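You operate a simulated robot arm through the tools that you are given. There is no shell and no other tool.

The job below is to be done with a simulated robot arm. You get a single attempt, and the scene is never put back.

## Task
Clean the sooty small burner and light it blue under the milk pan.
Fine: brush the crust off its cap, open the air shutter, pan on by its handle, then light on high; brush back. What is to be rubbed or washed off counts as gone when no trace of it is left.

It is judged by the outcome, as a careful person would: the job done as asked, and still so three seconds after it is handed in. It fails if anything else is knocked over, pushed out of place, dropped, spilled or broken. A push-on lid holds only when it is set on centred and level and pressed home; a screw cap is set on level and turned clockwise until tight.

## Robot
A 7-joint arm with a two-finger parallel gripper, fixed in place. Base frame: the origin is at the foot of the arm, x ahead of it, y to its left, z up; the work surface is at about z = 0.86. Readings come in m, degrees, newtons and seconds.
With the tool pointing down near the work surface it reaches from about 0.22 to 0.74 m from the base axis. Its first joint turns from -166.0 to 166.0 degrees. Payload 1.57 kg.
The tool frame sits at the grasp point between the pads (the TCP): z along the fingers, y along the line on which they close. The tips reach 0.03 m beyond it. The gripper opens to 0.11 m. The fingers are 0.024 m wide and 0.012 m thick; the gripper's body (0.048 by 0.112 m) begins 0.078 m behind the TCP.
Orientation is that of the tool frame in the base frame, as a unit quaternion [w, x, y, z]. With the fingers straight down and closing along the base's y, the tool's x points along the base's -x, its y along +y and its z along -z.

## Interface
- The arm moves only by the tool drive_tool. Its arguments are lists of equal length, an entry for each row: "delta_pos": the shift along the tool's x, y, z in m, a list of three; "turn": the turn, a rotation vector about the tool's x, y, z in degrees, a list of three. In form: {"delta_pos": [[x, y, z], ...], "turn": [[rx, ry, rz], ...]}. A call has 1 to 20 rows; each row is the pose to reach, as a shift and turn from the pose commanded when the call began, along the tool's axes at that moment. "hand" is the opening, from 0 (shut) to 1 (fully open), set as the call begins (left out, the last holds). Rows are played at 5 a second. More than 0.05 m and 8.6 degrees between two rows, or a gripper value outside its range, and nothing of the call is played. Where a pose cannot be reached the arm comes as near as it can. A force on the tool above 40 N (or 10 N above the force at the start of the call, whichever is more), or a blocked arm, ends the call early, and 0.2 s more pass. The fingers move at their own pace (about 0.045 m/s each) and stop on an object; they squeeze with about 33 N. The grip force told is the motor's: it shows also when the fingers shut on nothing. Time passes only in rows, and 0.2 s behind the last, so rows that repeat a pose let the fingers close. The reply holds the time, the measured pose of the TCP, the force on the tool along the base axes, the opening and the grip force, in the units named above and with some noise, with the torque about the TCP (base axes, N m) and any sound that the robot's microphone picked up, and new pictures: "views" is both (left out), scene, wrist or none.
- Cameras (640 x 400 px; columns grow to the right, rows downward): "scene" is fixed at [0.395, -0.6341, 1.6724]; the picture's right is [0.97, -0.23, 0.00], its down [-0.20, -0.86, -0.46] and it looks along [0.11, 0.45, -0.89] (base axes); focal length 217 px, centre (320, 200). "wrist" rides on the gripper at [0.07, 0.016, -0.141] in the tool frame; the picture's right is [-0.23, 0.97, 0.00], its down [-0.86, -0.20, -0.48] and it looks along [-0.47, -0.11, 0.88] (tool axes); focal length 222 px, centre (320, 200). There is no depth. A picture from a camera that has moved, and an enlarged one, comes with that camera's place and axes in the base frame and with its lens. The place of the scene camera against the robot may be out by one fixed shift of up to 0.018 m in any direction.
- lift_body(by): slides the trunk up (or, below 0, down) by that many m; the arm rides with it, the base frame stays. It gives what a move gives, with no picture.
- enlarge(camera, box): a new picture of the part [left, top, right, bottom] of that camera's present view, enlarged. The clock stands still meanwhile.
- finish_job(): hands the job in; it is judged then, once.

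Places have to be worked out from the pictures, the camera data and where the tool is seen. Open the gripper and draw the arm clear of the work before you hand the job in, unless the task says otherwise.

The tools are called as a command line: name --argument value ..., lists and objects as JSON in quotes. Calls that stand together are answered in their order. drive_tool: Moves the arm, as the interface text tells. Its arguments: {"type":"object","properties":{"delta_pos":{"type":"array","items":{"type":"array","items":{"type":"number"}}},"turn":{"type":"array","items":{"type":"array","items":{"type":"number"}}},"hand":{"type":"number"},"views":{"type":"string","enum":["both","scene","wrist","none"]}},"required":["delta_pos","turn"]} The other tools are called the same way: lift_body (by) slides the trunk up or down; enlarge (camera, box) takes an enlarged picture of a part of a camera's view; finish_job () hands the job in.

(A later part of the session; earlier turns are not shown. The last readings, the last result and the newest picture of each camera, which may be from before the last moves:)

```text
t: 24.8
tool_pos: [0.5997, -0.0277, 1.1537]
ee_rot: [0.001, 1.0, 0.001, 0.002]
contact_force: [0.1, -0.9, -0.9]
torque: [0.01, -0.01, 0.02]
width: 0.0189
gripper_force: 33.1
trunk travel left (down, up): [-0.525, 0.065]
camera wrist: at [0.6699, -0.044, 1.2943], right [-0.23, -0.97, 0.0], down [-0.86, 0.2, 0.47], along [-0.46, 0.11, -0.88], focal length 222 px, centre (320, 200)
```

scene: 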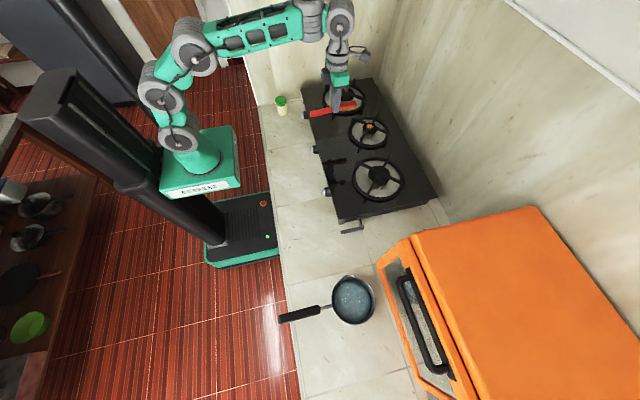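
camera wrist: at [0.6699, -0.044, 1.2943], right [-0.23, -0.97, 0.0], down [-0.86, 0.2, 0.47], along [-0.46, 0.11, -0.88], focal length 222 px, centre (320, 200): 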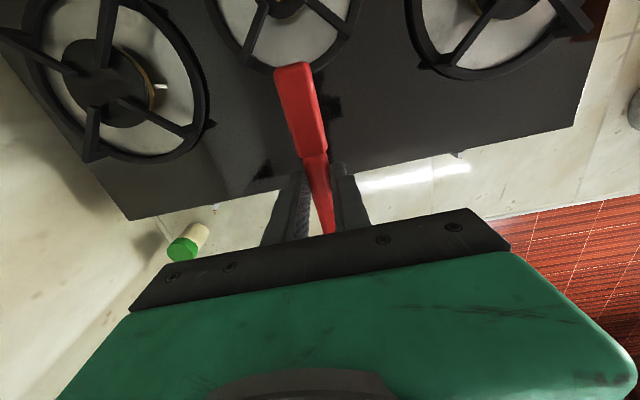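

Brush is held level, pointing at the small burner. I move over the burner and tilt the head down 30° so the bristle edge can work between the trivet bars.

drive_tool --delta_pos '[[0.02, -0.001, 0], [0.04, -0.002, 0.01], [0.06, -0.003, 0.018], [0.08, -0.003, 0.0237]]' --turn '[[0, -7.5, 0], [0, -15, 0], [0, -22.5, 0], [0, -30, 0]]' --views "both"

enlarge --camera "scene" --box '[330, 100, 410, 150]'

enlarge --camera "wrist" --box '[200, 0, 440, 150]'

```text
t: 25.8
tool_pos: [0.5857, -0.0181, 1.0998]
ee_rot: [-0.025, 0.978, 0.002, -0.208]
contact_force: [-0.5, 0.4, 0.4]
torque: [0.01, -0.08, 0.01]
width: 0.019
gripper_force: 32.8
out of reach, approached as far as the arm can: row 1, 2, 3, 4
trunk travel left (down, up): [-0.525, 0.065]
camera wrist: at [0.7078, -0.04, 1.1993], right [-0.21, -0.98, 0.04], down [-0.58, 0.16, 0.79], along [-0.78, 0.14, -0.61], focal length 222 px, centre (320, 200)
```

scene: 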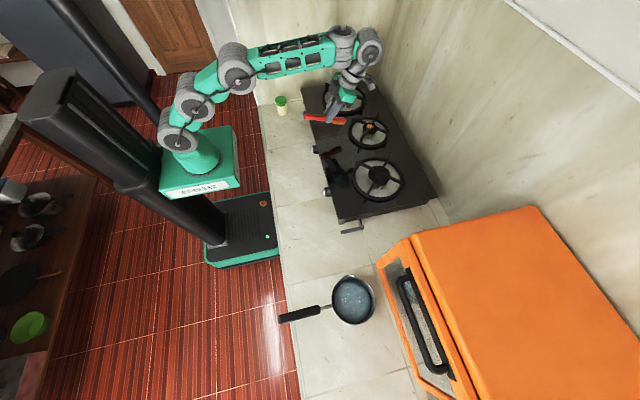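
wrist: 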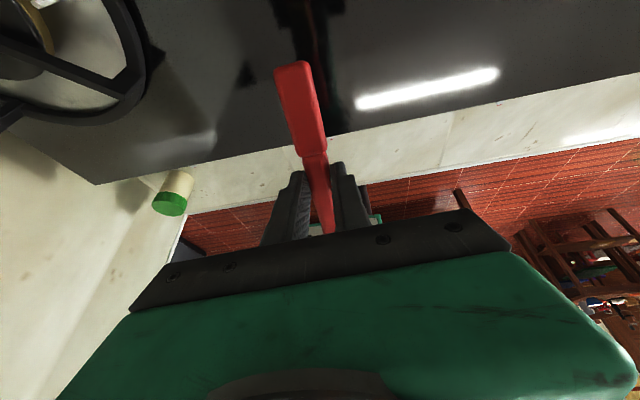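

```text
8.00 times, centred on (370, 125) of scene
camera zoom: at [0.395, -0.6341, 1.6724], right [0.97, -0.23, 0.0], down [-0.2, -0.86, -0.46], along [0.11, 0.45, -0.89], focal length 1739 px, centre (-80, 800)
```

zoom: 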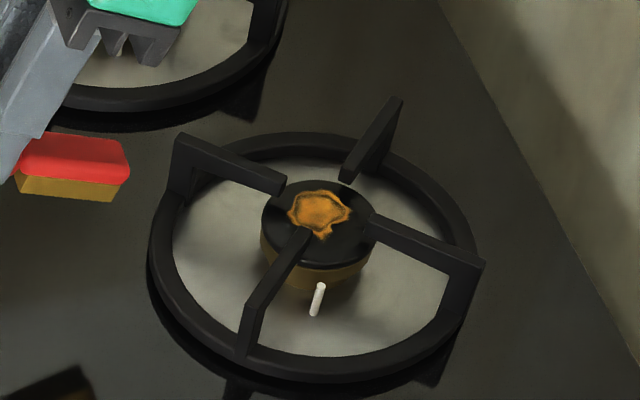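

```text
2.67 times, centred on (320, 75) of wrist
camera zoom: at [0.7078, -0.04, 1.1993], right [-0.21, -0.98, 0.04], down [-0.58, 0.16, 0.79], along [-0.78, 0.14, -0.61], focal length 592 px, centre (320, 533)
```

zoom: 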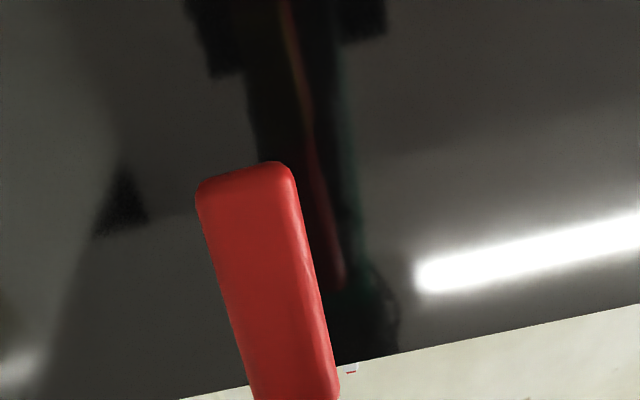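

With the tool tilted, the wrist can't reach that far out, so I'll work flat, with the trunk raised for more reach. I raise the trunk and check the pose.

lift_body --by 0.06

drive_tool --delta_pos '[[0, 0, -0.005]]' --turn '[[0, 0, 0]]' --views "none"

```text
t: 26.8
tool_pos: [0.588, -0.0187, 1.1578]
ee_rot: [-0.026, 0.978, 0.002, -0.208]
contact_force: [-0.6, -0.7, -1.0]
torque: [-0.02, -0.02, -0.03]
width: 0.0187
gripper_force: 32.9
trunk travel left (down, up): [-0.585, 0.005]
```

```text
t: 27.2
tool_pos: [0.5888, -0.0184, 1.1632]
ee_rot: [-0.026, 0.978, 0.002, -0.207]
contact_force: [1.2, 0.6, -1.5]
torque: [0.03, -0.01, 0.0]
width: 0.019
gripper_force: 32.9
trunk travel left (down, up): [-0.585, 0.005]
```

The trunk rose and the pose is tracked. I level the brush again and move it just short of the burner for a close look.

drive_tool --delta_pos '[[0.02, 0.002, 0.003], [0.04, 0.004, 0.006], [0.06, 0.006, 0.009], [0.0776, 0.0084, 0.0123]]' --turn '[[-0.75, 6, 0], [-1.5, 12, 0.1], [-2.3, 18, 0.1], [-3, 23.9, 0.2]]' --views "both"

enlarge --camera "wrist" --box '[180, 0, 420, 150]'

enlarge --camera "scene" --box '[330, 100, 410, 150]'

```text
t: 28.2
tool_pos: [0.6556, -0.0238, 1.1197]
ee_rot: [0.001, 1.0, 0.0, 0.0]
contact_force: [0.0, -0.3, 0.3]
torque: [-0.01, 0.0, -0.02]
width: 0.0192
gripper_force: 33.0
trunk travel left (down, up): [-0.585, 0.005]
camera wrist: at [0.7265, -0.04, 1.2607], right [-0.23, -0.97, 0.0], down [-0.86, 0.2, 0.48], along [-0.46, 0.11, -0.88], focal length 222 px, centre (320, 200)
```

scene: 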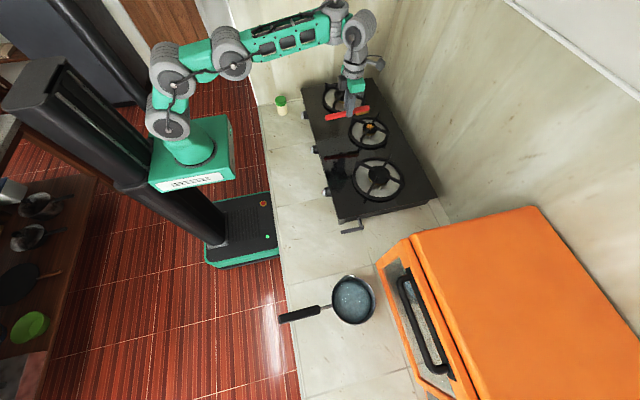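
wrist: 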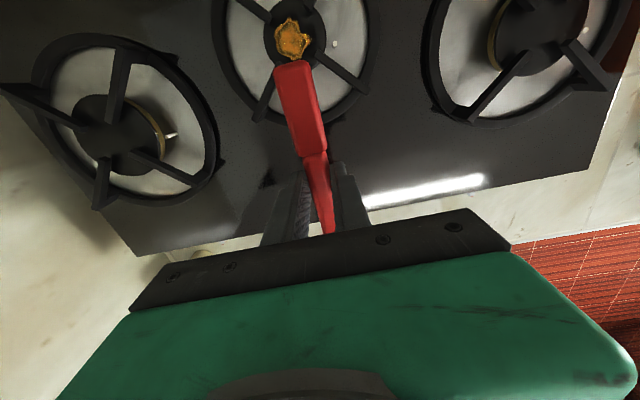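

```text
2.67 times, centred on (300, 75) of wrist
camera zoom: at [0.7265, -0.04, 1.2607], right [-0.23, -0.97, 0.0], down [-0.86, 0.2, 0.48], along [-0.46, 0.11, -0.88], focal length 592 px, centre (373, 533)
```

zoom: 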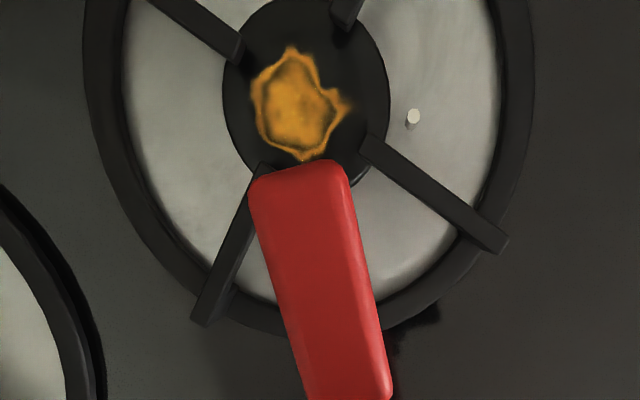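

```text
8.00 times, centred on (370, 125) of scene
camera zoom: at [0.395, -0.6341, 1.6724], right [0.97, -0.23, 0.0], down [-0.2, -0.86, -0.46], along [0.11, 0.45, -0.89], focal length 1739 px, centre (-80, 800)
```

zoom: 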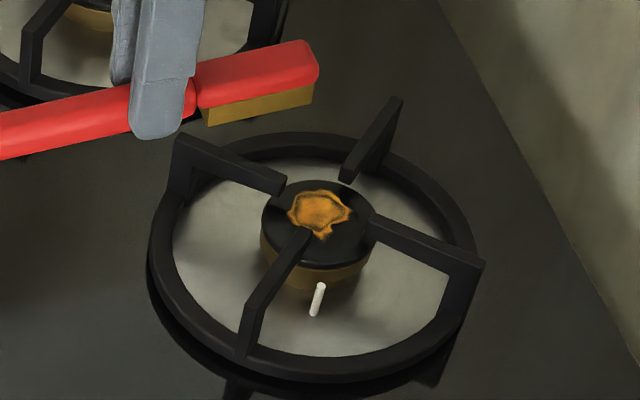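

Using the two wrist views, the cap centre is about (0.767, -0.024) with its top at z≈0.997, bar tops at z≈1.010, and the crust spans about ±17 mm. I lower the brush flat into the gap between the front bars, stopping just above the cap.

drive_tool --delta_pos '[[0.017, 0, 0.02], [0.0344, 0, 0.045], [0.0344, 0, 0.068]]' --turn '[[0, 0, 0], [0, 0, 0], [0, 0, 0]]' --views "both"

enlarge --camera "wrist" --box '[200, 0, 360, 100]'

enlarge --camera "scene" --box '[330, 100, 410, 150]'

```text
t: 29.0
tool_pos: [0.6925, -0.0236, 1.0511]
ee_rot: [0.0, 1.0, 0.0, 0.0]
contact_force: [-0.1, -0.4, -0.1]
torque: [0.02, 0.0, -0.01]
width: 0.0188
gripper_force: 33.3
trunk travel left (down, up): [-0.585, 0.005]
camera wrist: at [0.7626, -0.0407, 1.1918], right [-0.23, -0.97, 0.0], down [-0.85, 0.2, 0.48], along [-0.47, 0.11, -0.88], focal length 222 px, centre (320, 200)
```

scene: 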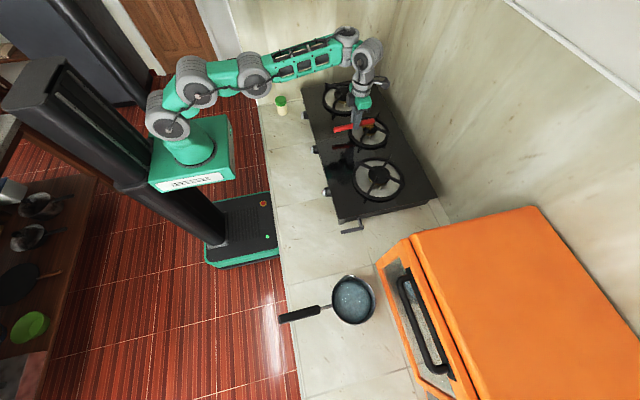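
wrist: 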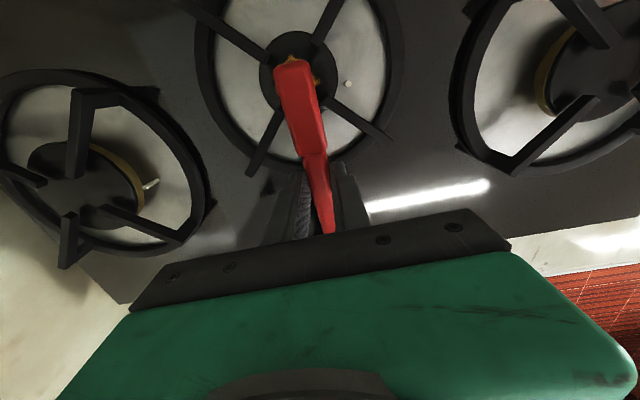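

```text
4.00 times, centred on (280, 50) of wrist
camera zoom: at [0.7626, -0.0407, 1.1918], right [-0.23, -0.97, 0.0], down [-0.85, 0.2, 0.48], along [-0.47, 0.11, -0.88], focal length 888 px, centre (480, 800)
```

zoom: 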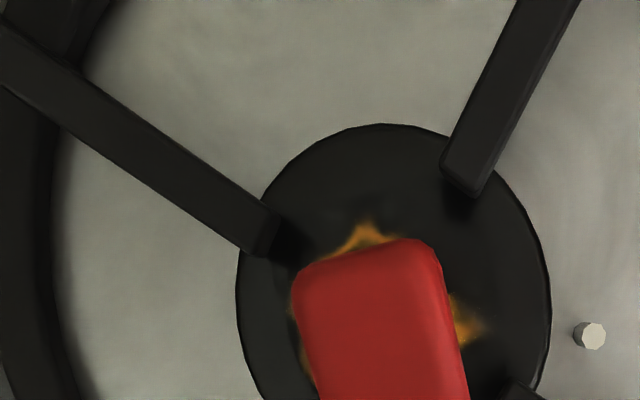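

```text
8.00 times, centred on (370, 125) of scene
camera zoom: at [0.395, -0.6341, 1.6724], right [0.97, -0.23, 0.0], down [-0.2, -0.86, -0.46], along [0.11, 0.45, -0.89], focal length 1739 px, centre (-80, 800)
```

zoom: 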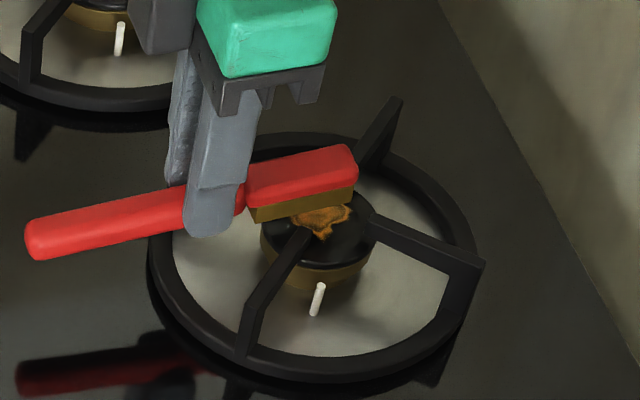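

The brush hovers centred over the crust, clear of the bars. I lower it gently in small steps, watching the force.

drive_tool --delta_pos '[[0, 0.001, 0.004], [0, 0.001, 0.008], [0, 0.001, 0.012], [0, 0.001, 0.015]]' --turn '[[0, 0, 0], [0, 0, 0], [0, 0, 0], [0, 0, 0]]' --views "none"

enlarge --camera "scene" --box '[330, 100, 410, 150]'

```text
t: 30.0
tool_pos: [0.6908, -0.0259, 1.0374]
ee_rot: [0.001, 1.0, 0.0, 0.0]
contact_force: [-0.2, 0.2, -1.2]
torque: [0.0, -0.02, 0.0]
width: 0.0188
gripper_force: 32.7
trunk travel left (down, up): [-0.585, 0.005]
```

```text
8.00 times, centred on (370, 125) of scene
camera zoom: at [0.395, -0.6341, 1.6724], right [0.97, -0.23, 0.0], down [-0.2, -0.86, -0.46], along [0.11, 0.45, -0.89], focal length 1739 px, centre (-80, 800)
```

zoom: 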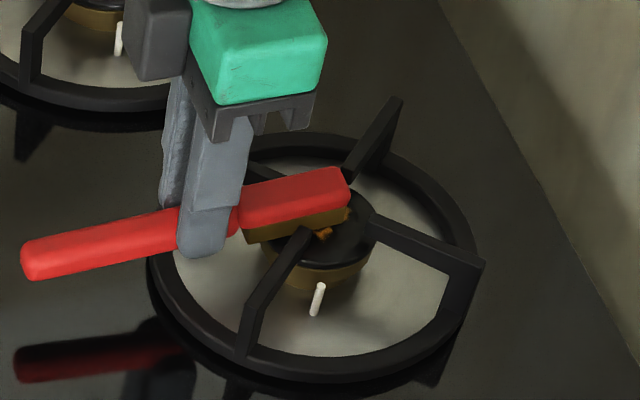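

No contact yet. I lower a few more millimetres, watching for contact.

drive_tool --delta_pos '[[0, 0, 0.002], [0, 0, 0.004]]' --turn '[[0, 0, 0], [0, 0, 0]]' --views "none"

enlarge --camera "scene" --box '[340, 105, 400, 142]'

```text
t: 30.6
tool_pos: [0.6916, -0.0249, 1.0349]
ee_rot: [0.001, 1.0, 0.001, 0.002]
contact_force: [-2.1, -1.0, 6.1]
torque: [-0.02, -0.26, -0.05]
width: 0.0189
gripper_force: 33.7
trunk travel left (down, up): [-0.585, 0.005]
```

```text
10.67 times, centred on (370, 124) of scene
camera zoom: at [0.395, -0.6341, 1.6724], right [0.97, -0.23, 0.0], down [-0.2, -0.86, -0.46], along [0.11, 0.45, -0.89], focal length 2319 px, centre (-213, 1016)
```

zoom: 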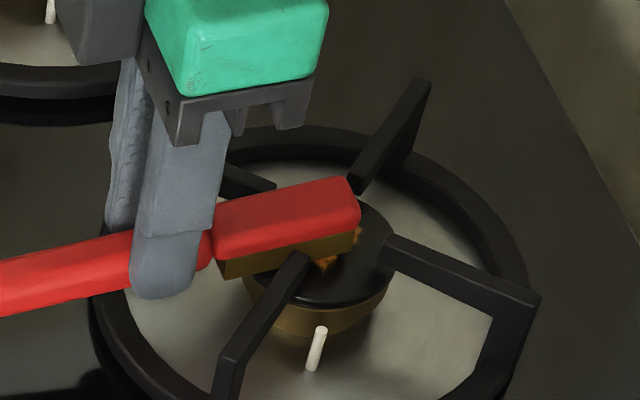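

Contact with about 6 N on the cap. I brush back and forth along x with the pad centred.

drive_tool --delta_pos '[[0.008, 0, 0], [0.016, 0, 0], [0.008, 0, 0], [0, 0, 0], [-0.01, 0, 0], [-0.018, 0, 0], [-0.008, 0, 0], [0.004, 0, 0], [0.016, 0, 0], [0.004, 0, 0], [-0.008, 0, 0], [-0.018, 0, 0], [-0.006, 0, 0], [0.006, 0, 0], [0.016, 0, 0], [0.004, 0, 0], [-0.008, 0, 0], [0, 0, 0]]' --turn '[[0, 0, 0], [0, 0, 0], [0, 0, 0], [0, 0, 0], [0, 0, 0], [0, 0, 0], [0, 0, 0], [0, 0, 0], [0, 0, 0], [0, 0, 0], [0, 0, 0], [0, 0, 0], [0, 0, 0], [0, 0, 0], [0, 0, 0], [0, 0, 0], [0, 0, 0], [0, 0, 0]]' --views "wrist"

enlarge --camera "scene" --box '[340, 105, 400, 142]'

enlarge --camera "wrist" --box '[200, 0, 360, 100]'

```text
t: 34.4
tool_pos: [0.6883, -0.0248, 1.0327]
ee_rot: [0.001, 1.0, 0.001, -0.002]
contact_force: [0.3, 1.1, 3.5]
torque: [0.01, -0.17, 0.01]
width: 0.0189
gripper_force: 32.7
trunk travel left (down, up): [-0.585, 0.005]
camera wrist: at [0.7593, -0.0407, 1.1735], right [-0.23, -0.97, 0.0], down [-0.85, 0.2, 0.48], along [-0.47, 0.11, -0.88], focal length 222 px, centre (320, 200)
```

wrist: 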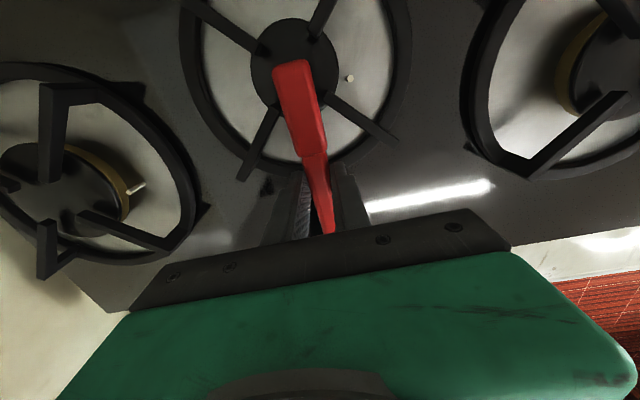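

```text
10.67 times, centred on (370, 124) of scene
camera zoom: at [0.395, -0.6341, 1.6724], right [0.97, -0.23, 0.0], down [-0.2, -0.86, -0.46], along [0.11, 0.45, -0.89], focal length 2319 px, centre (-213, 1016)
```

zoom: 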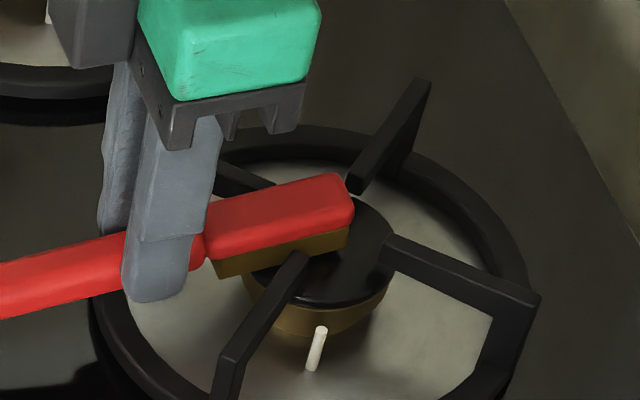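

```text
4.00 times, centred on (280, 50) of wrist
camera zoom: at [0.7593, -0.0407, 1.1735], right [-0.23, -0.97, 0.0], down [-0.85, 0.2, 0.48], along [-0.47, 0.11, -0.88], focal length 888 px, centre (480, 800)
```

zoom: 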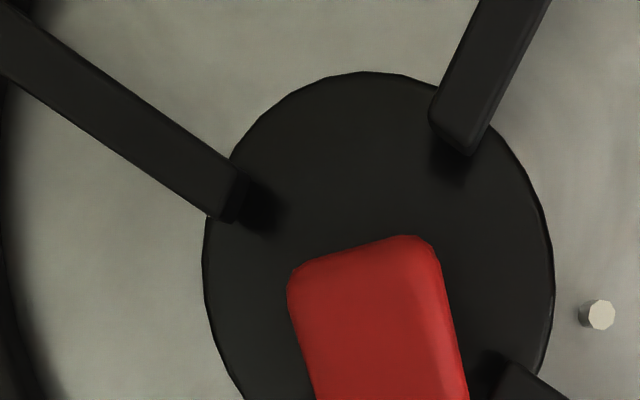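

The crust seems to vanish. I lift the brush straight up and back to inspect the whole cap.

drive_tool --delta_pos '[[0, 0, -0.03], [-0.01, 0, -0.06], [-0.045, 0, -0.085]]' --turn '[[0, 0, 0], [0, 0, 0], [0, 0, 0]]' --views "wrist"

enlarge --camera "scene" --box '[340, 105, 400, 142]'

enlarge --camera "wrist" --box '[220, 0, 380, 100]'

```text
t: 35.2
tool_pos: [0.6448, -0.0287, 1.1176]
ee_rot: [0.001, 1.0, 0.0, -0.001]
contact_force: [-0.5, -0.8, -0.5]
torque: [-0.04, -0.02, 0.0]
width: 0.0189
gripper_force: 33.4
trunk travel left (down, up): [-0.585, 0.005]
camera wrist: at [0.7159, -0.0432, 1.2597], right [-0.23, -0.97, 0.0], down [-0.85, 0.2, 0.48], along [-0.47, 0.11, -0.88], focal length 222 px, centre (320, 200)
```

wrist: 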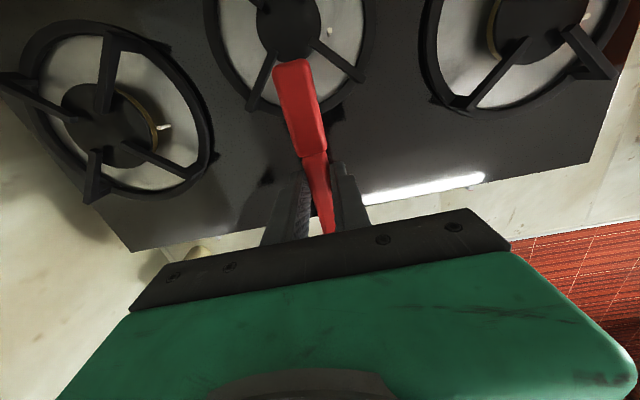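

```text
10.67 times, centred on (370, 124) of scene
camera zoom: at [0.395, -0.6341, 1.6724], right [0.97, -0.23, 0.0], down [-0.2, -0.86, -0.46], along [0.11, 0.45, -0.89], focal length 2319 px, centre (-213, 1016)
```

zoom: 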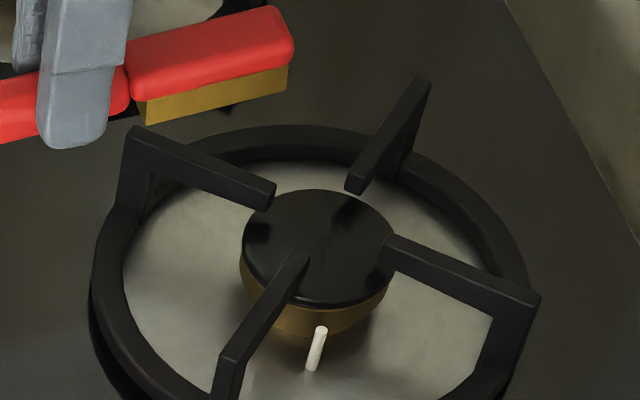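

```text
4.00 times, centred on (300, 50) of wrist
camera zoom: at [0.7159, -0.0432, 1.2597], right [-0.23, -0.97, 0.0], down [-0.85, 0.2, 0.48], along [-0.47, 0.11, -0.88], focal length 888 px, centre (400, 800)
```

zoom: 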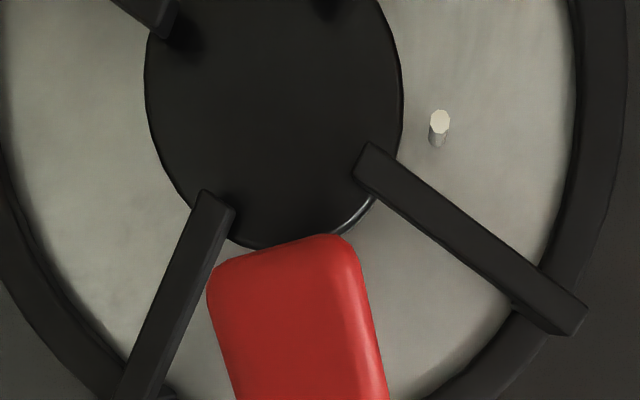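

The cap is clean with no trace left. Now I carry the brush back toward its place, retreating first at height.

drive_tool --delta_pos '[[-0.039, 0.018, -0.015], [-0.078, 0.036, -0.022], [-0.117, 0.055, -0.022], [-0.156, 0.073, -0.022], [-0.195, 0.091, -0.022]]' --turn '[[0, 0, 1], [0, 0, 2], [0, 0, 3], [0, 0, 4], [0, 0, 4.8]]' --views "none"

lift_body --by -0.06

```text
t: 36.4
tool_pos: [0.4514, -0.1184, 1.1372]
ee_rot: [0.001, 0.999, -0.04, -0.001]
contact_force: [-0.3, 0.3, -0.5]
torque: [0.01, 0.01, 0.02]
width: 0.0191
gripper_force: 33.0
trunk travel left (down, up): [-0.585, 0.005]
```

```text
t: 37.4
tool_pos: [0.4515, -0.1192, 1.0773]
ee_rot: [0.0, 0.999, -0.042, 0.0]
contact_force: [0.3, 0.6, -0.6]
torque: [0.0, 0.01, 0.04]
width: 0.0188
gripper_force: 32.7
trunk travel left (down, up): [-0.525, 0.065]
```

Back above the counter, I descend to the brush's original spot, stopping a few millimetres above the surface.

drive_tool --delta_pos '[[-0.019, 0.0186, 0.029], [-0.038, 0.0372, 0.058], [-0.057, 0.0558, 0.0873], [-0.079, 0.068, 0.115], [-0.1002, 0.0795, 0.1423], [-0.107, 0.081, 0.16], [-0.113, 0.0826, 0.174]]' --turn '[[0, 0, 0], [0, 0, 0], [0, 0, 0], [0, 0, 0], [0, 0, 0], [0, 0, 0], [0, 0, 0]]' --views "both"

enlarge --camera "scene" --box '[240, 170, 320, 220]'

```text
t: 39.0
tool_pos: [0.4407, -0.2337, 1.0328]
ee_rot: [-0.001, 0.999, -0.042, -0.003]
contact_force: [0.6, 0.2, 0.1]
torque: [-0.01, 0.02, 0.01]
width: 0.0187
gripper_force: 33.1
out of reach, approached as far as the arm can: row 1, 2, 3, 4, 5, 6, 7
trunk travel left (down, up): [-0.525, 0.065]
camera wrist: at [0.5098, -0.2543, 1.1738], right [-0.31, -0.95, 0.0], down [-0.83, 0.27, 0.48], along [-0.46, 0.15, -0.87], focal length 222 px, centre (320, 200)
```

scene: 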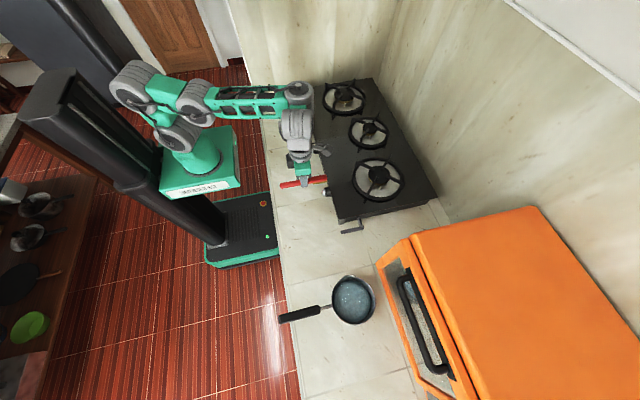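
wrist: 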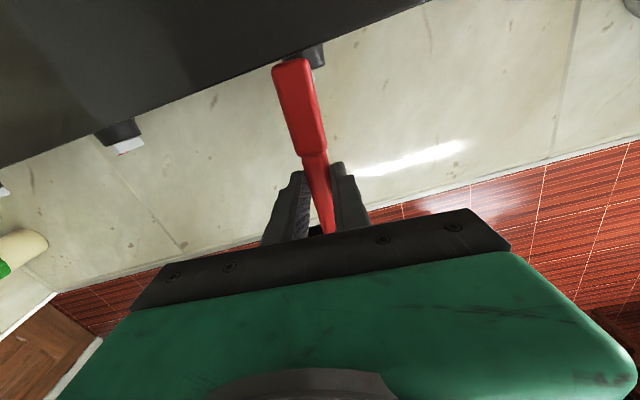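

```text
8.00 times, centred on (280, 195) of scene
camera zoom: at [0.395, -0.6341, 1.6724], right [0.97, -0.23, 0.0], down [-0.2, -0.86, -0.46], along [0.11, 0.45, -0.89], focal length 1739 px, centre (640, 240)
```

zoom: 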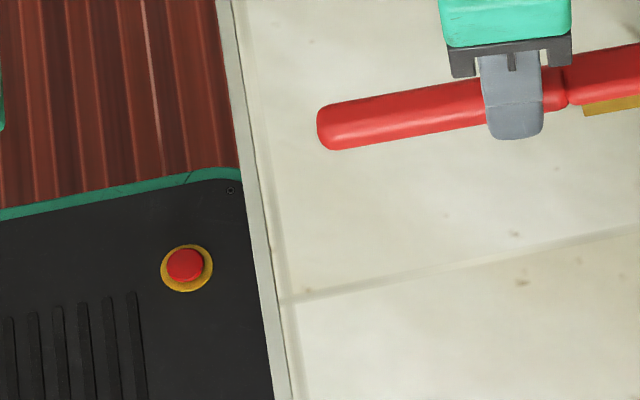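

The arm got stuck in a poor elbow posture. I raise it back to the high start-like pose first, to restore the earlier posture before descending.

drive_tool --delta_pos '[[-0.002, -0.02, -0.04], [-0.012, -0.047, -0.075], [-0.022, -0.075, -0.11], [-0.036, -0.103, -0.14], [-0.0518, -0.1298, -0.167], [-0.0518, -0.1298, -0.167]]' --turn '[[0, 0, 0], [0, 0, 0], [0, 0, 0], [0, 0, 0], [0, 0, 0], [0, 0, 0]]' --views "scene"

```text
t: 40.4
tool_pos: [0.4031, -0.0912, 1.1972]
ee_rot: [0.001, 0.999, -0.042, -0.001]
contact_force: [0.1, -0.5, -0.4]
torque: [0.0, 0.0, 0.01]
width: 0.0189
gripper_force: 32.6
trunk travel left (down, up): [-0.525, 0.065]
```

scene: 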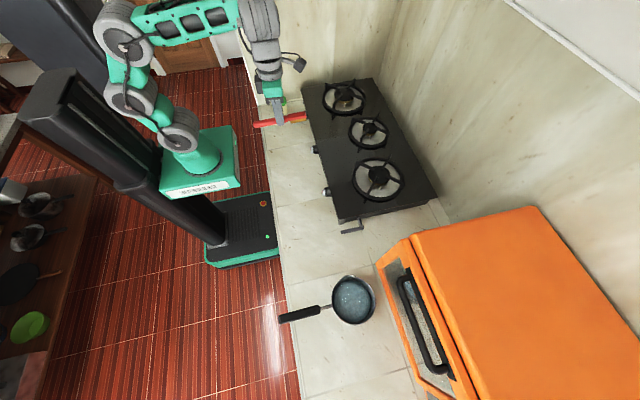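

Posture is similar to before. I descend straight down in small steps and check the posture.

drive_tool --delta_pos '[[0, 0.003, 0.025], [0, 0.006, 0.05], [0, 0.009, 0.075], [0, 0.01, 0.095]]' --turn '[[0, 0, 0], [0, 0, 0], [0, 0, 0], [0, 0, 0]]' --views "scene"

```text
t: 41.4
tool_pos: [0.4046, -0.0999, 1.1056]
ee_rot: [0.001, 0.999, -0.042, 0.0]
contact_force: [-0.1, 0.4, 0.3]
torque: [-0.01, 0.03, 0.03]
width: 0.0192
gripper_force: 33.0
trunk travel left (down, up): [-0.525, 0.065]
```

scene: 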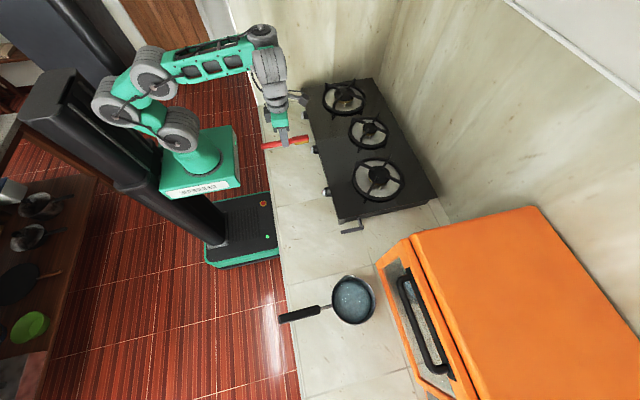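

The elbow is now in a lower posture than when I picked the brush up. I tilt the tool back and descend tilted (as happened before), well above the counter, to bring the elbow up.

drive_tool --delta_pos '[[-0.015, 0, 0], [-0.03, 0.005, 0.01], [-0.05, 0.01, 0.025], [-0.07, 0.015, 0.04], [-0.09, 0.02, 0.055]]' --turn '[[0, -5, 0], [0, -10, 0], [0, -15, 0], [0, -20, 0], [0, -24, 0]]' --views "scene"

```text
t: 42.6
tool_pos: [0.3132, -0.1147, 1.0487]
ee_rot: [-0.008, 0.977, -0.041, -0.209]
contact_force: [0.1, -0.2, -0.4]
torque: [0.03, 0.02, -0.03]
width: 0.0188
gripper_force: 32.9
trunk travel left (down, up): [-0.525, 0.065]
```

scene: 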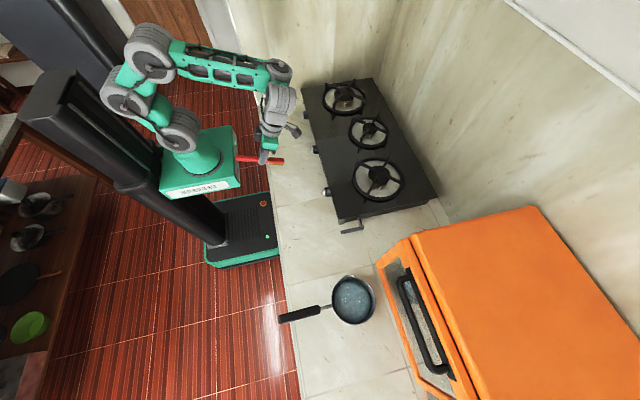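

That worked without blocking. I descend a bit further while tilted.

drive_tool --delta_pos '[[0.006, 0.012, 0.022], [0.012, 0.024, 0.045], [0.0191, 0.0359, 0.0672]]' --turn '[[0, 0, 0], [0, 0, 0], [0, 0, 0]]' --views "scene"

```text
t: 43.4
tool_pos: [0.3019, -0.1486, 0.9812]
ee_rot: [-0.008, 0.977, -0.041, -0.208]
contact_force: [0.7, -0.5, -0.8]
torque: [-0.04, 0.01, 0.03]
width: 0.0187
gripper_force: 33.1
trunk travel left (down, up): [-0.525, 0.065]
```

scene: 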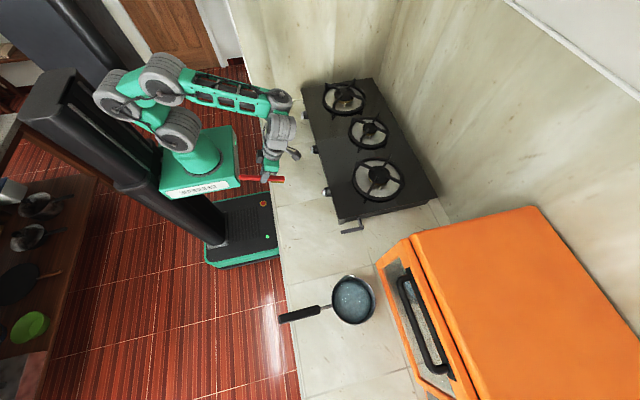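

Now I level the brush again while moving out to just above its spot.

drive_tool --delta_pos '[[0.01, 0.008, 0.004], [0.02, 0.015, 0.008], [0.031, 0.023, 0.012], [0.042, 0.031, 0.018], [0.052, 0.038, 0.024]]' --turn '[[0, 4.8, 0], [0, 9.6, 0], [0, 14.4, 0], [0, 19.2, 0], [0, 24.1, 0]]' --views "both"

```text
t: 44.8
tool_pos: [0.3351, -0.1549, 0.9058]
ee_rot: [-0.023, 0.999, 0.005, -0.039]
contact_force: [-0.4, 0.4, -1.7]
torque: [0.03, 0.01, -0.02]
width: 0.0191
gripper_force: 32.7
trunk travel left (down, up): [-0.525, 0.065]
stopped in row 5: the arm was blocked; the commanded pose is now the measured one
camera wrist: at [0.4168, -0.1751, 1.04], right [-0.22, -0.98, -0.03], down [-0.82, 0.17, 0.55], along [-0.53, 0.14, -0.83], focal length 222 px, centre (320, 200)
```

scene: 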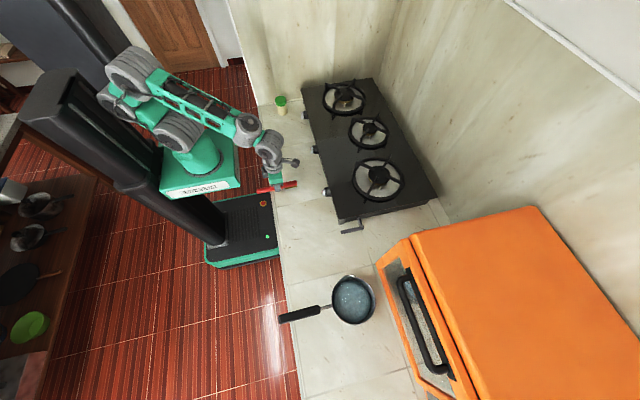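
wrist: 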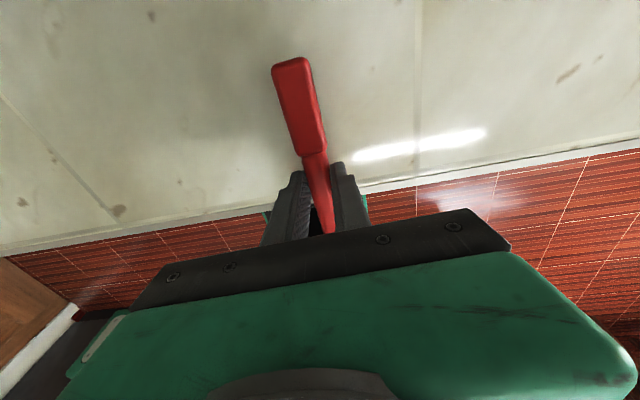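

The elbow is up again and the brush sits just above the counter with a small tilt. I lift slightly, then correct the yaw and tilt and shift to the original spot.

drive_tool --delta_pos '[[-0.0016, -0.0009, -0.02], [-0.0025, 0.011, -0.02], [-0.0033, 0.024, -0.018], [-0.0042, 0.0367, -0.0107]]' --turn '[[0, 0, 0], [-0.8, 1.5, 1.8], [-1.6, 3, 3.6], [-2.45, 4.58, 5.38]]' --views "wrist"

enlarge --camera "scene" --box '[240, 170, 320, 220]'

```text
t: 45.8
tool_pos: [0.3293, -0.192, 0.9162]
ee_rot: [0.001, 0.999, -0.046, 0.0]
contact_force: [-1.0, 0.3, -0.7]
torque: [0.01, -0.01, -0.02]
width: 0.0188
gripper_force: 32.7
trunk travel left (down, up): [-0.525, 0.065]
camera wrist: at [0.3984, -0.2138, 1.0582], right [-0.32, -0.95, 0.0], down [-0.83, 0.28, 0.48], along [-0.45, 0.15, -0.88], focal length 222 px, centre (320, 200)
```

wrist: 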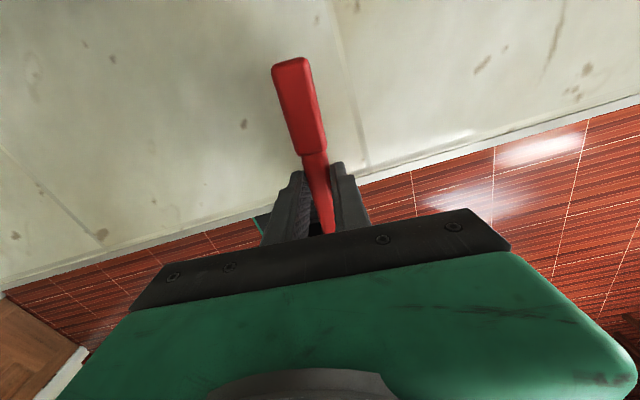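

```text
8.00 times, centred on (280, 195) of scene
camera zoom: at [0.395, -0.6341, 1.6724], right [0.97, -0.23, 0.0], down [-0.2, -0.86, -0.46], along [0.11, 0.45, -0.89], focal length 1739 px, centre (640, 240)
```

zoom: 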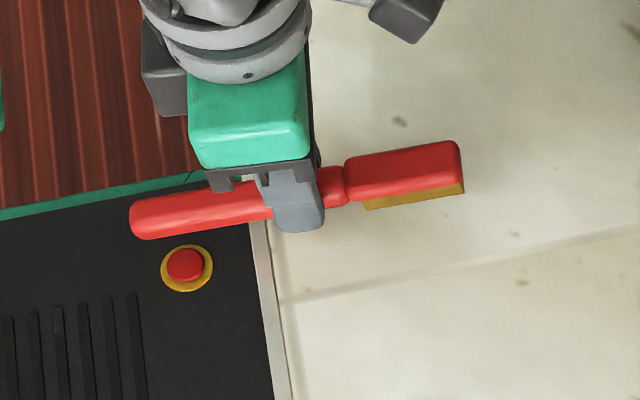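

I lower it the last 17 mm to the original grasp height, feeling for contact.

drive_tool --delta_pos '[[0.001, 0, 0.006], [0.002, 0, 0.012], [0.0025, 0, 0.016], [0.0025, 0, 0.018]]' --turn '[[0, 0, 0], [0, 0, -0.3], [0, 0, -0.5], [0, 0, -0.5]]' --views "wrist"

enlarge --camera "scene" --box '[240, 170, 320, 220]'

```text
t: 46.8
tool_pos: [0.3347, -0.19, 0.8989]
ee_rot: [0.001, 0.999, -0.039, 0.001]
contact_force: [-0.2, 0.1, -1.2]
torque: [-0.03, 0.0, -0.01]
width: 0.0188
gripper_force: 32.9
trunk travel left (down, up): [-0.525, 0.065]
camera wrist: at [0.4035, -0.2122, 1.0406], right [-0.3, -0.95, 0.0], down [-0.84, 0.27, 0.48], along [-0.45, 0.14, -0.88], focal length 222 px, centre (320, 200)
```

wrist: 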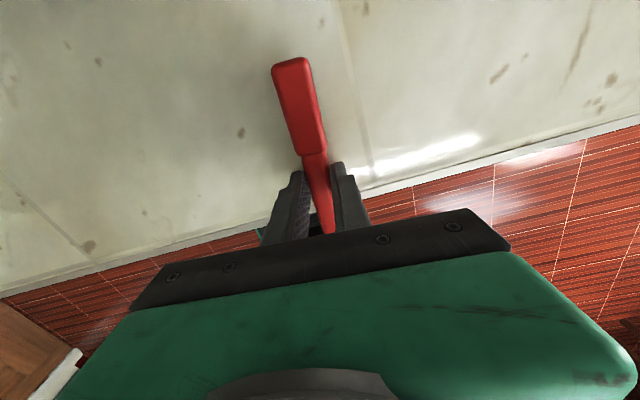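

```text
8.00 times, centred on (280, 195) of scene
camera zoom: at [0.395, -0.6341, 1.6724], right [0.97, -0.23, 0.0], down [-0.2, -0.86, -0.46], along [0.11, 0.45, -0.89], focal length 1739 px, centre (640, 240)
```

zoom: 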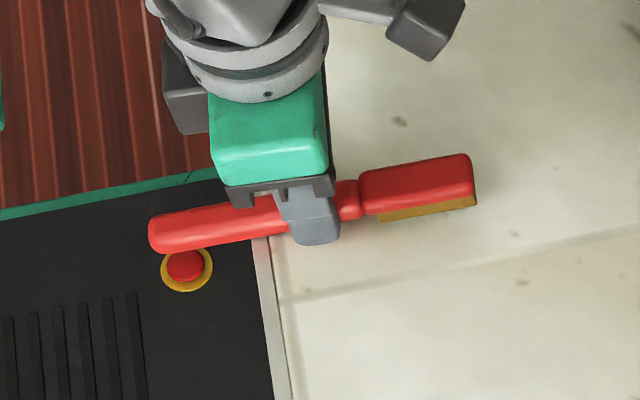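

Compared with the original picture it sits about 5 mm too far forward/left. I shift it back by that and ease down until contact.

drive_tool --delta_pos '[[-0.0025, 0.002, 0.0], [-0.005, 0.004, 0.001], [-0.005, 0.004, 0.003]]' --turn '[[0, 0, 0], [0, 0, 0.3], [0, 0, 0.3]]' --views "none"

enlarge --camera "scene" --box '[240, 170, 320, 220]'

```text
t: 47.6
tool_pos: [0.3301, -0.1945, 0.8958]
ee_rot: [0.002, 0.999, -0.043, 0.003]
contact_force: [-2.8, 1.2, 7.2]
torque: [0.19, 0.31, -0.02]
width: 0.0188
gripper_force: 33.3
trunk travel left (down, up): [-0.525, 0.065]
```

```text
8.00 times, centred on (280, 195) of scene
camera zoom: at [0.395, -0.6341, 1.6724], right [0.97, -0.23, 0.0], down [-0.2, -0.86, -0.46], along [0.11, 0.45, -0.89], focal length 1739 px, centre (640, 240)
```

zoom: 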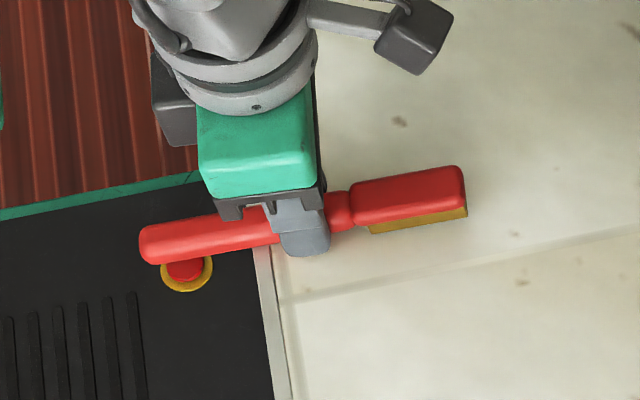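

The brush now matches its original place in the picture almost exactly, with light contact. I relieve the press by a millimetre and open the fingers.

drive_tool --delta_pos '[[0, 0, -0.001], [0, 0, -0.0015]]' --turn '[[0, 0, 0], [0, 0, 0]]' --views "none"

drive_tool --delta_pos '[[0, 0, 0], [0, 0, 0], [0, 0, 0], [0, 0, 0]]' --turn '[[0, 0, 0], [0, 0, 0], [0, 0, 0], [0, 0, 0]]' --hand 0.6 --views "wrist"

enlarge --camera "scene" --box '[240, 170, 320, 220]'

```text
t: 48.2
tool_pos: [0.3292, -0.1952, 0.8975]
ee_rot: [0.0, 0.999, -0.041, 0.001]
contact_force: [0.1, -0.1, -1.2]
torque: [0.03, 0.01, 0.02]
width: 0.0189
gripper_force: 32.8
trunk travel left (down, up): [-0.525, 0.065]
```

```text
t: 49.2
tool_pos: [0.3295, -0.1946, 0.8973]
ee_rot: [0.001, 0.999, -0.041, 0.001]
contact_force: [0.7, 0.6, -0.2]
torque: [0.0, 0.01, -0.01]
width: 0.0662
gripper_force: 0.2
trunk travel left (down, up): [-0.525, 0.065]
camera wrist: at [0.398, -0.2174, 1.0389], right [-0.31, -0.95, 0.0], down [-0.84, 0.27, 0.48], along [-0.45, 0.15, -0.88], focal length 222 px, centre (320, 200)
```

wrist: 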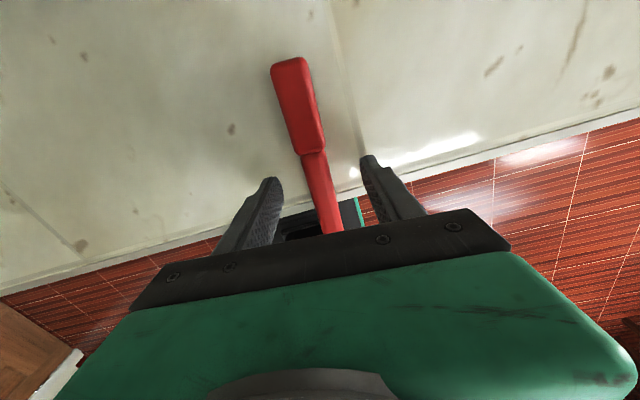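

```text
8.00 times, centred on (280, 195) of scene
camera zoom: at [0.395, -0.6341, 1.6724], right [0.97, -0.23, 0.0], down [-0.2, -0.86, -0.46], along [0.11, 0.45, -0.89], focal length 1739 px, centre (640, 240)
```

zoom: 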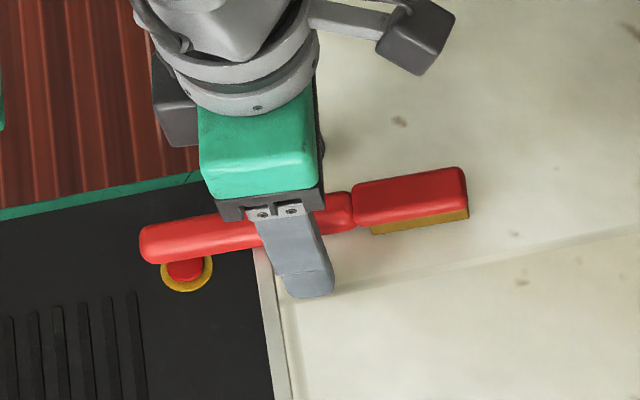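

The brush is back in place and free. I raise the arm straight up and out, then turn the tool so the camera can look at the lever on the stove's right side.

drive_tool --delta_pos '[[0, 0, -0.04], [0, 0, -0.08], [0.03, 0.015, -0.11], [0.06, 0.035, -0.14], [0.09, 0.06, -0.165], [0.11, 0.09, -0.18]]' --turn '[[0, 0, 0], [0, 0, 0], [0, 0, 0], [0, 0, 0], [0, 0, 0], [0, 0, 0]]' --views "none"

drive_tool --delta_pos '[[0, 0, 0], [0.01, 0.01, 0], [0.02, 0.02, 0], [0.03, 0.03, 0], [0.03, 0.04, 0], [0.03, 0.05, 0], [0.03, 0.06, 0], [0.03, 0.07, 0], [0.03, 0.08, 0], [0.03, 0.09, 0], [0.03, 0.1, 0]]' --turn '[[0, 0, 7.7], [0, 0, 15.5], [0, 0, 23.2], [0, 0, 31], [0, 0, 38.7], [0, 0, 46.5], [0, 0, 54.2], [0, 0, 62], [0, 0, 69.7], [0, 0, 77.5], [0, 0, 85.2]]' --views "both"

```text
t: 50.6
tool_pos: [0.4307, -0.2959, 1.0786]
ee_rot: [0.001, 0.999, -0.042, 0.001]
contact_force: [0.1, -0.3, -0.5]
torque: [0.0, 0.01, 0.02]
width: 0.0658
gripper_force: 0.1
trunk travel left (down, up): [-0.525, 0.065]
```

```text
t: 53.0
tool_pos: [0.4533, -0.3959, 1.078]
ee_rot: [0.0, -0.706, 0.708, -0.001]
contact_force: [-0.3, -0.2, -0.3]
torque: [0.01, 0.01, 0.03]
width: 0.066
gripper_force: 0.0
out of reach, approached as far as the arm can: row 4
trunk travel left (down, up): [-0.525, 0.065]
camera wrist: at [0.4368, -0.4652, 1.2197], right [-0.97, 0.23, 0.0], down [0.2, 0.86, 0.48], along [0.11, 0.46, -0.88], focal length 222 px, centre (320, 200)
```

scene: 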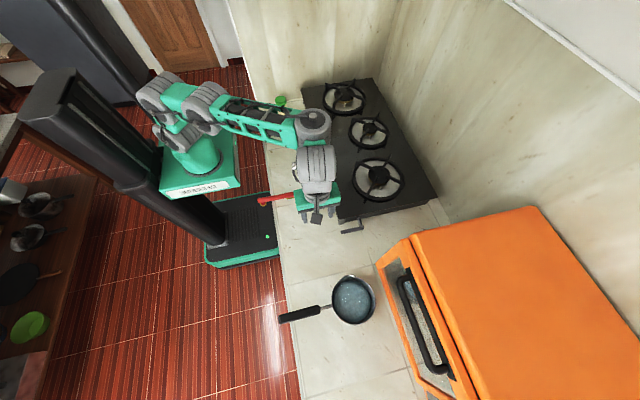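
wrist: 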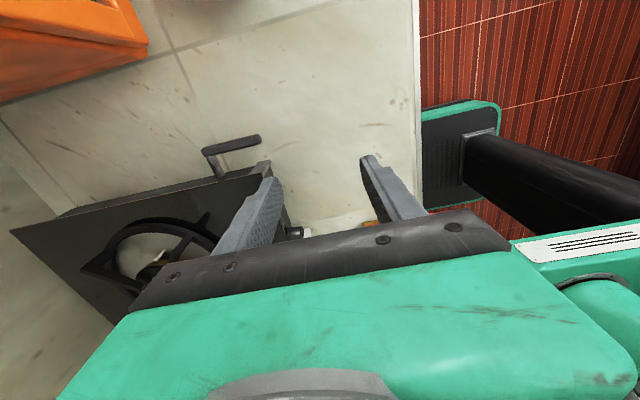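

I can see the lever from above. I tilt the tool so the camera looks at the stove's right side face.

drive_tool --delta_pos '[[0.018, 0.011, 0.008], [0.036, 0.022, 0.016], [0.054, 0.033, 0.028], [0.054, 0.033, 0.028]]' --turn '[[0, -6.2, 0], [0, -12.5, 0], [0, -18.7, 0], [0, -25, 0]]' --views "wrist"

enlarge --camera "wrist" --box '[100, 100, 340, 250]'

```text
t: 54.0
tool_pos: [0.4041, -0.4286, 1.0365]
ee_rot: [0.135, -0.694, 0.695, 0.134]
contact_force: [0.3, 0.6, 0.1]
torque: [0.04, 0.01, 0.0]
width: 0.066
gripper_force: 0.0
out of reach, approached as far as the arm can: row 3, 4
trunk travel left (down, up): [-0.525, 0.065]
camera wrist: at [0.3886, -0.5456, 1.141], right [-0.97, 0.21, 0.08], down [0.2, 0.62, 0.76], along [0.11, 0.76, -0.64], focal length 222 px, centre (320, 200)
```

wrist: 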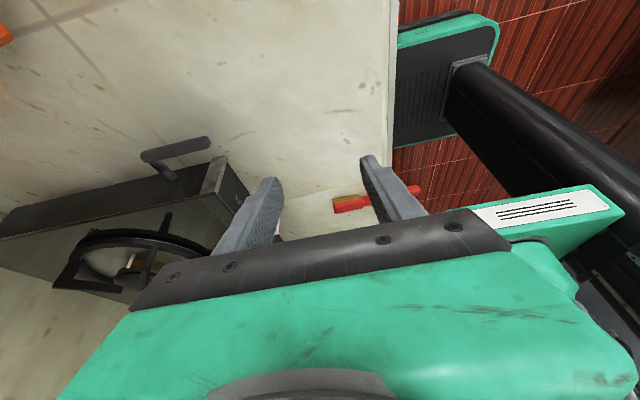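

```text
2.67 times, centred on (220, 175) of wrist
camera zoom: at [0.3886, -0.5456, 1.141], right [-0.97, 0.21, 0.08], down [0.2, 0.62, 0.76], along [0.11, 0.76, -0.64], focal length 592 px, centre (587, 267)
```

zoom: 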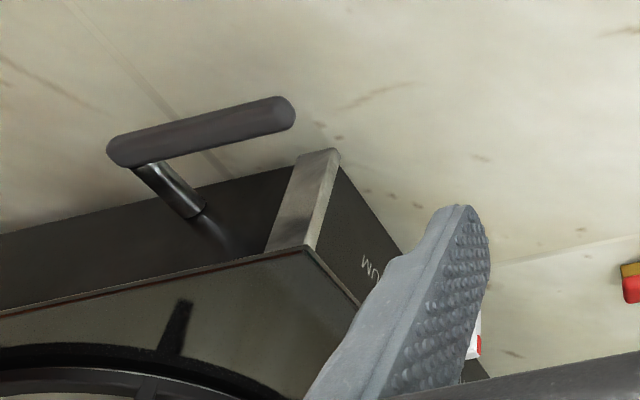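

I zoom further on the lever and side face to look for any markings.

enlarge --camera "wrist" --box '[120, 125, 240, 200]'

enlarge --camera "wrist" --box '[0, 150, 160, 250]'

enlarge --camera "scene" --box '[330, 180, 450, 240]'

```text
5.33 times, centred on (180, 162) of wrist
camera zoom: at [0.3886, -0.5456, 1.141], right [-0.97, 0.21, 0.08], down [0.2, 0.62, 0.76], along [0.11, 0.76, -0.64], focal length 1185 px, centre (1067, 400)
```

zoom: 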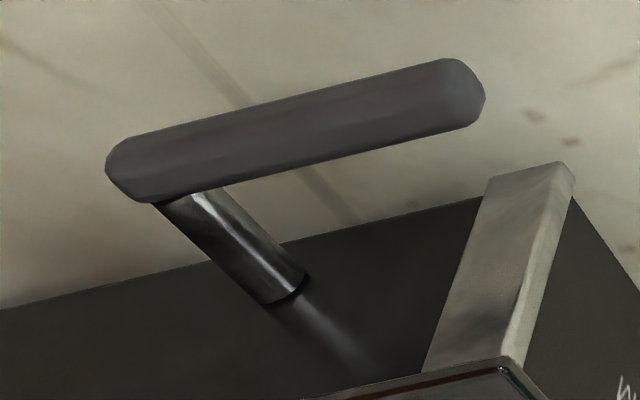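

```text
4.00 times, centred on (80, 200) of wrist
camera zoom: at [0.3886, -0.5456, 1.141], right [-0.97, 0.21, 0.08], down [0.2, 0.62, 0.76], along [0.11, 0.76, -0.64], focal length 888 px, centre (1280, 200)
```

zoom: 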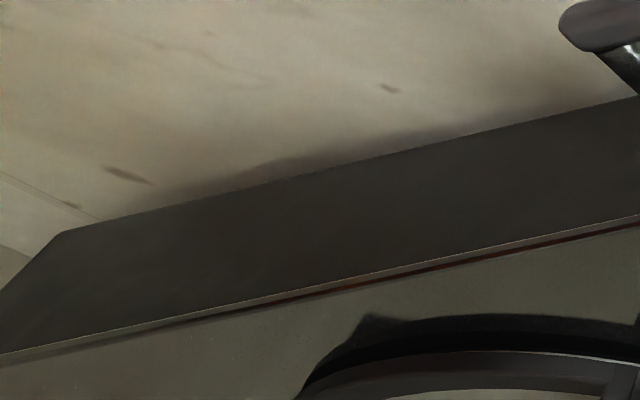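

```text
5.33 times, centred on (390, 210) of scene
camera zoom: at [0.395, -0.6341, 1.6724], right [0.97, -0.23, 0.0], down [-0.2, -0.86, -0.46], along [0.11, 0.45, -0.89], focal length 1160 px, centre (-53, 147)
```

zoom: 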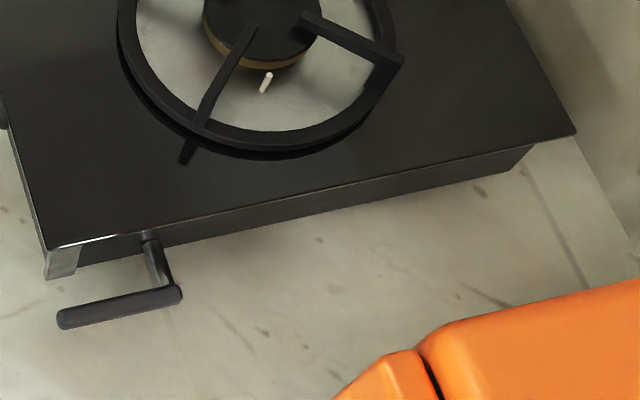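

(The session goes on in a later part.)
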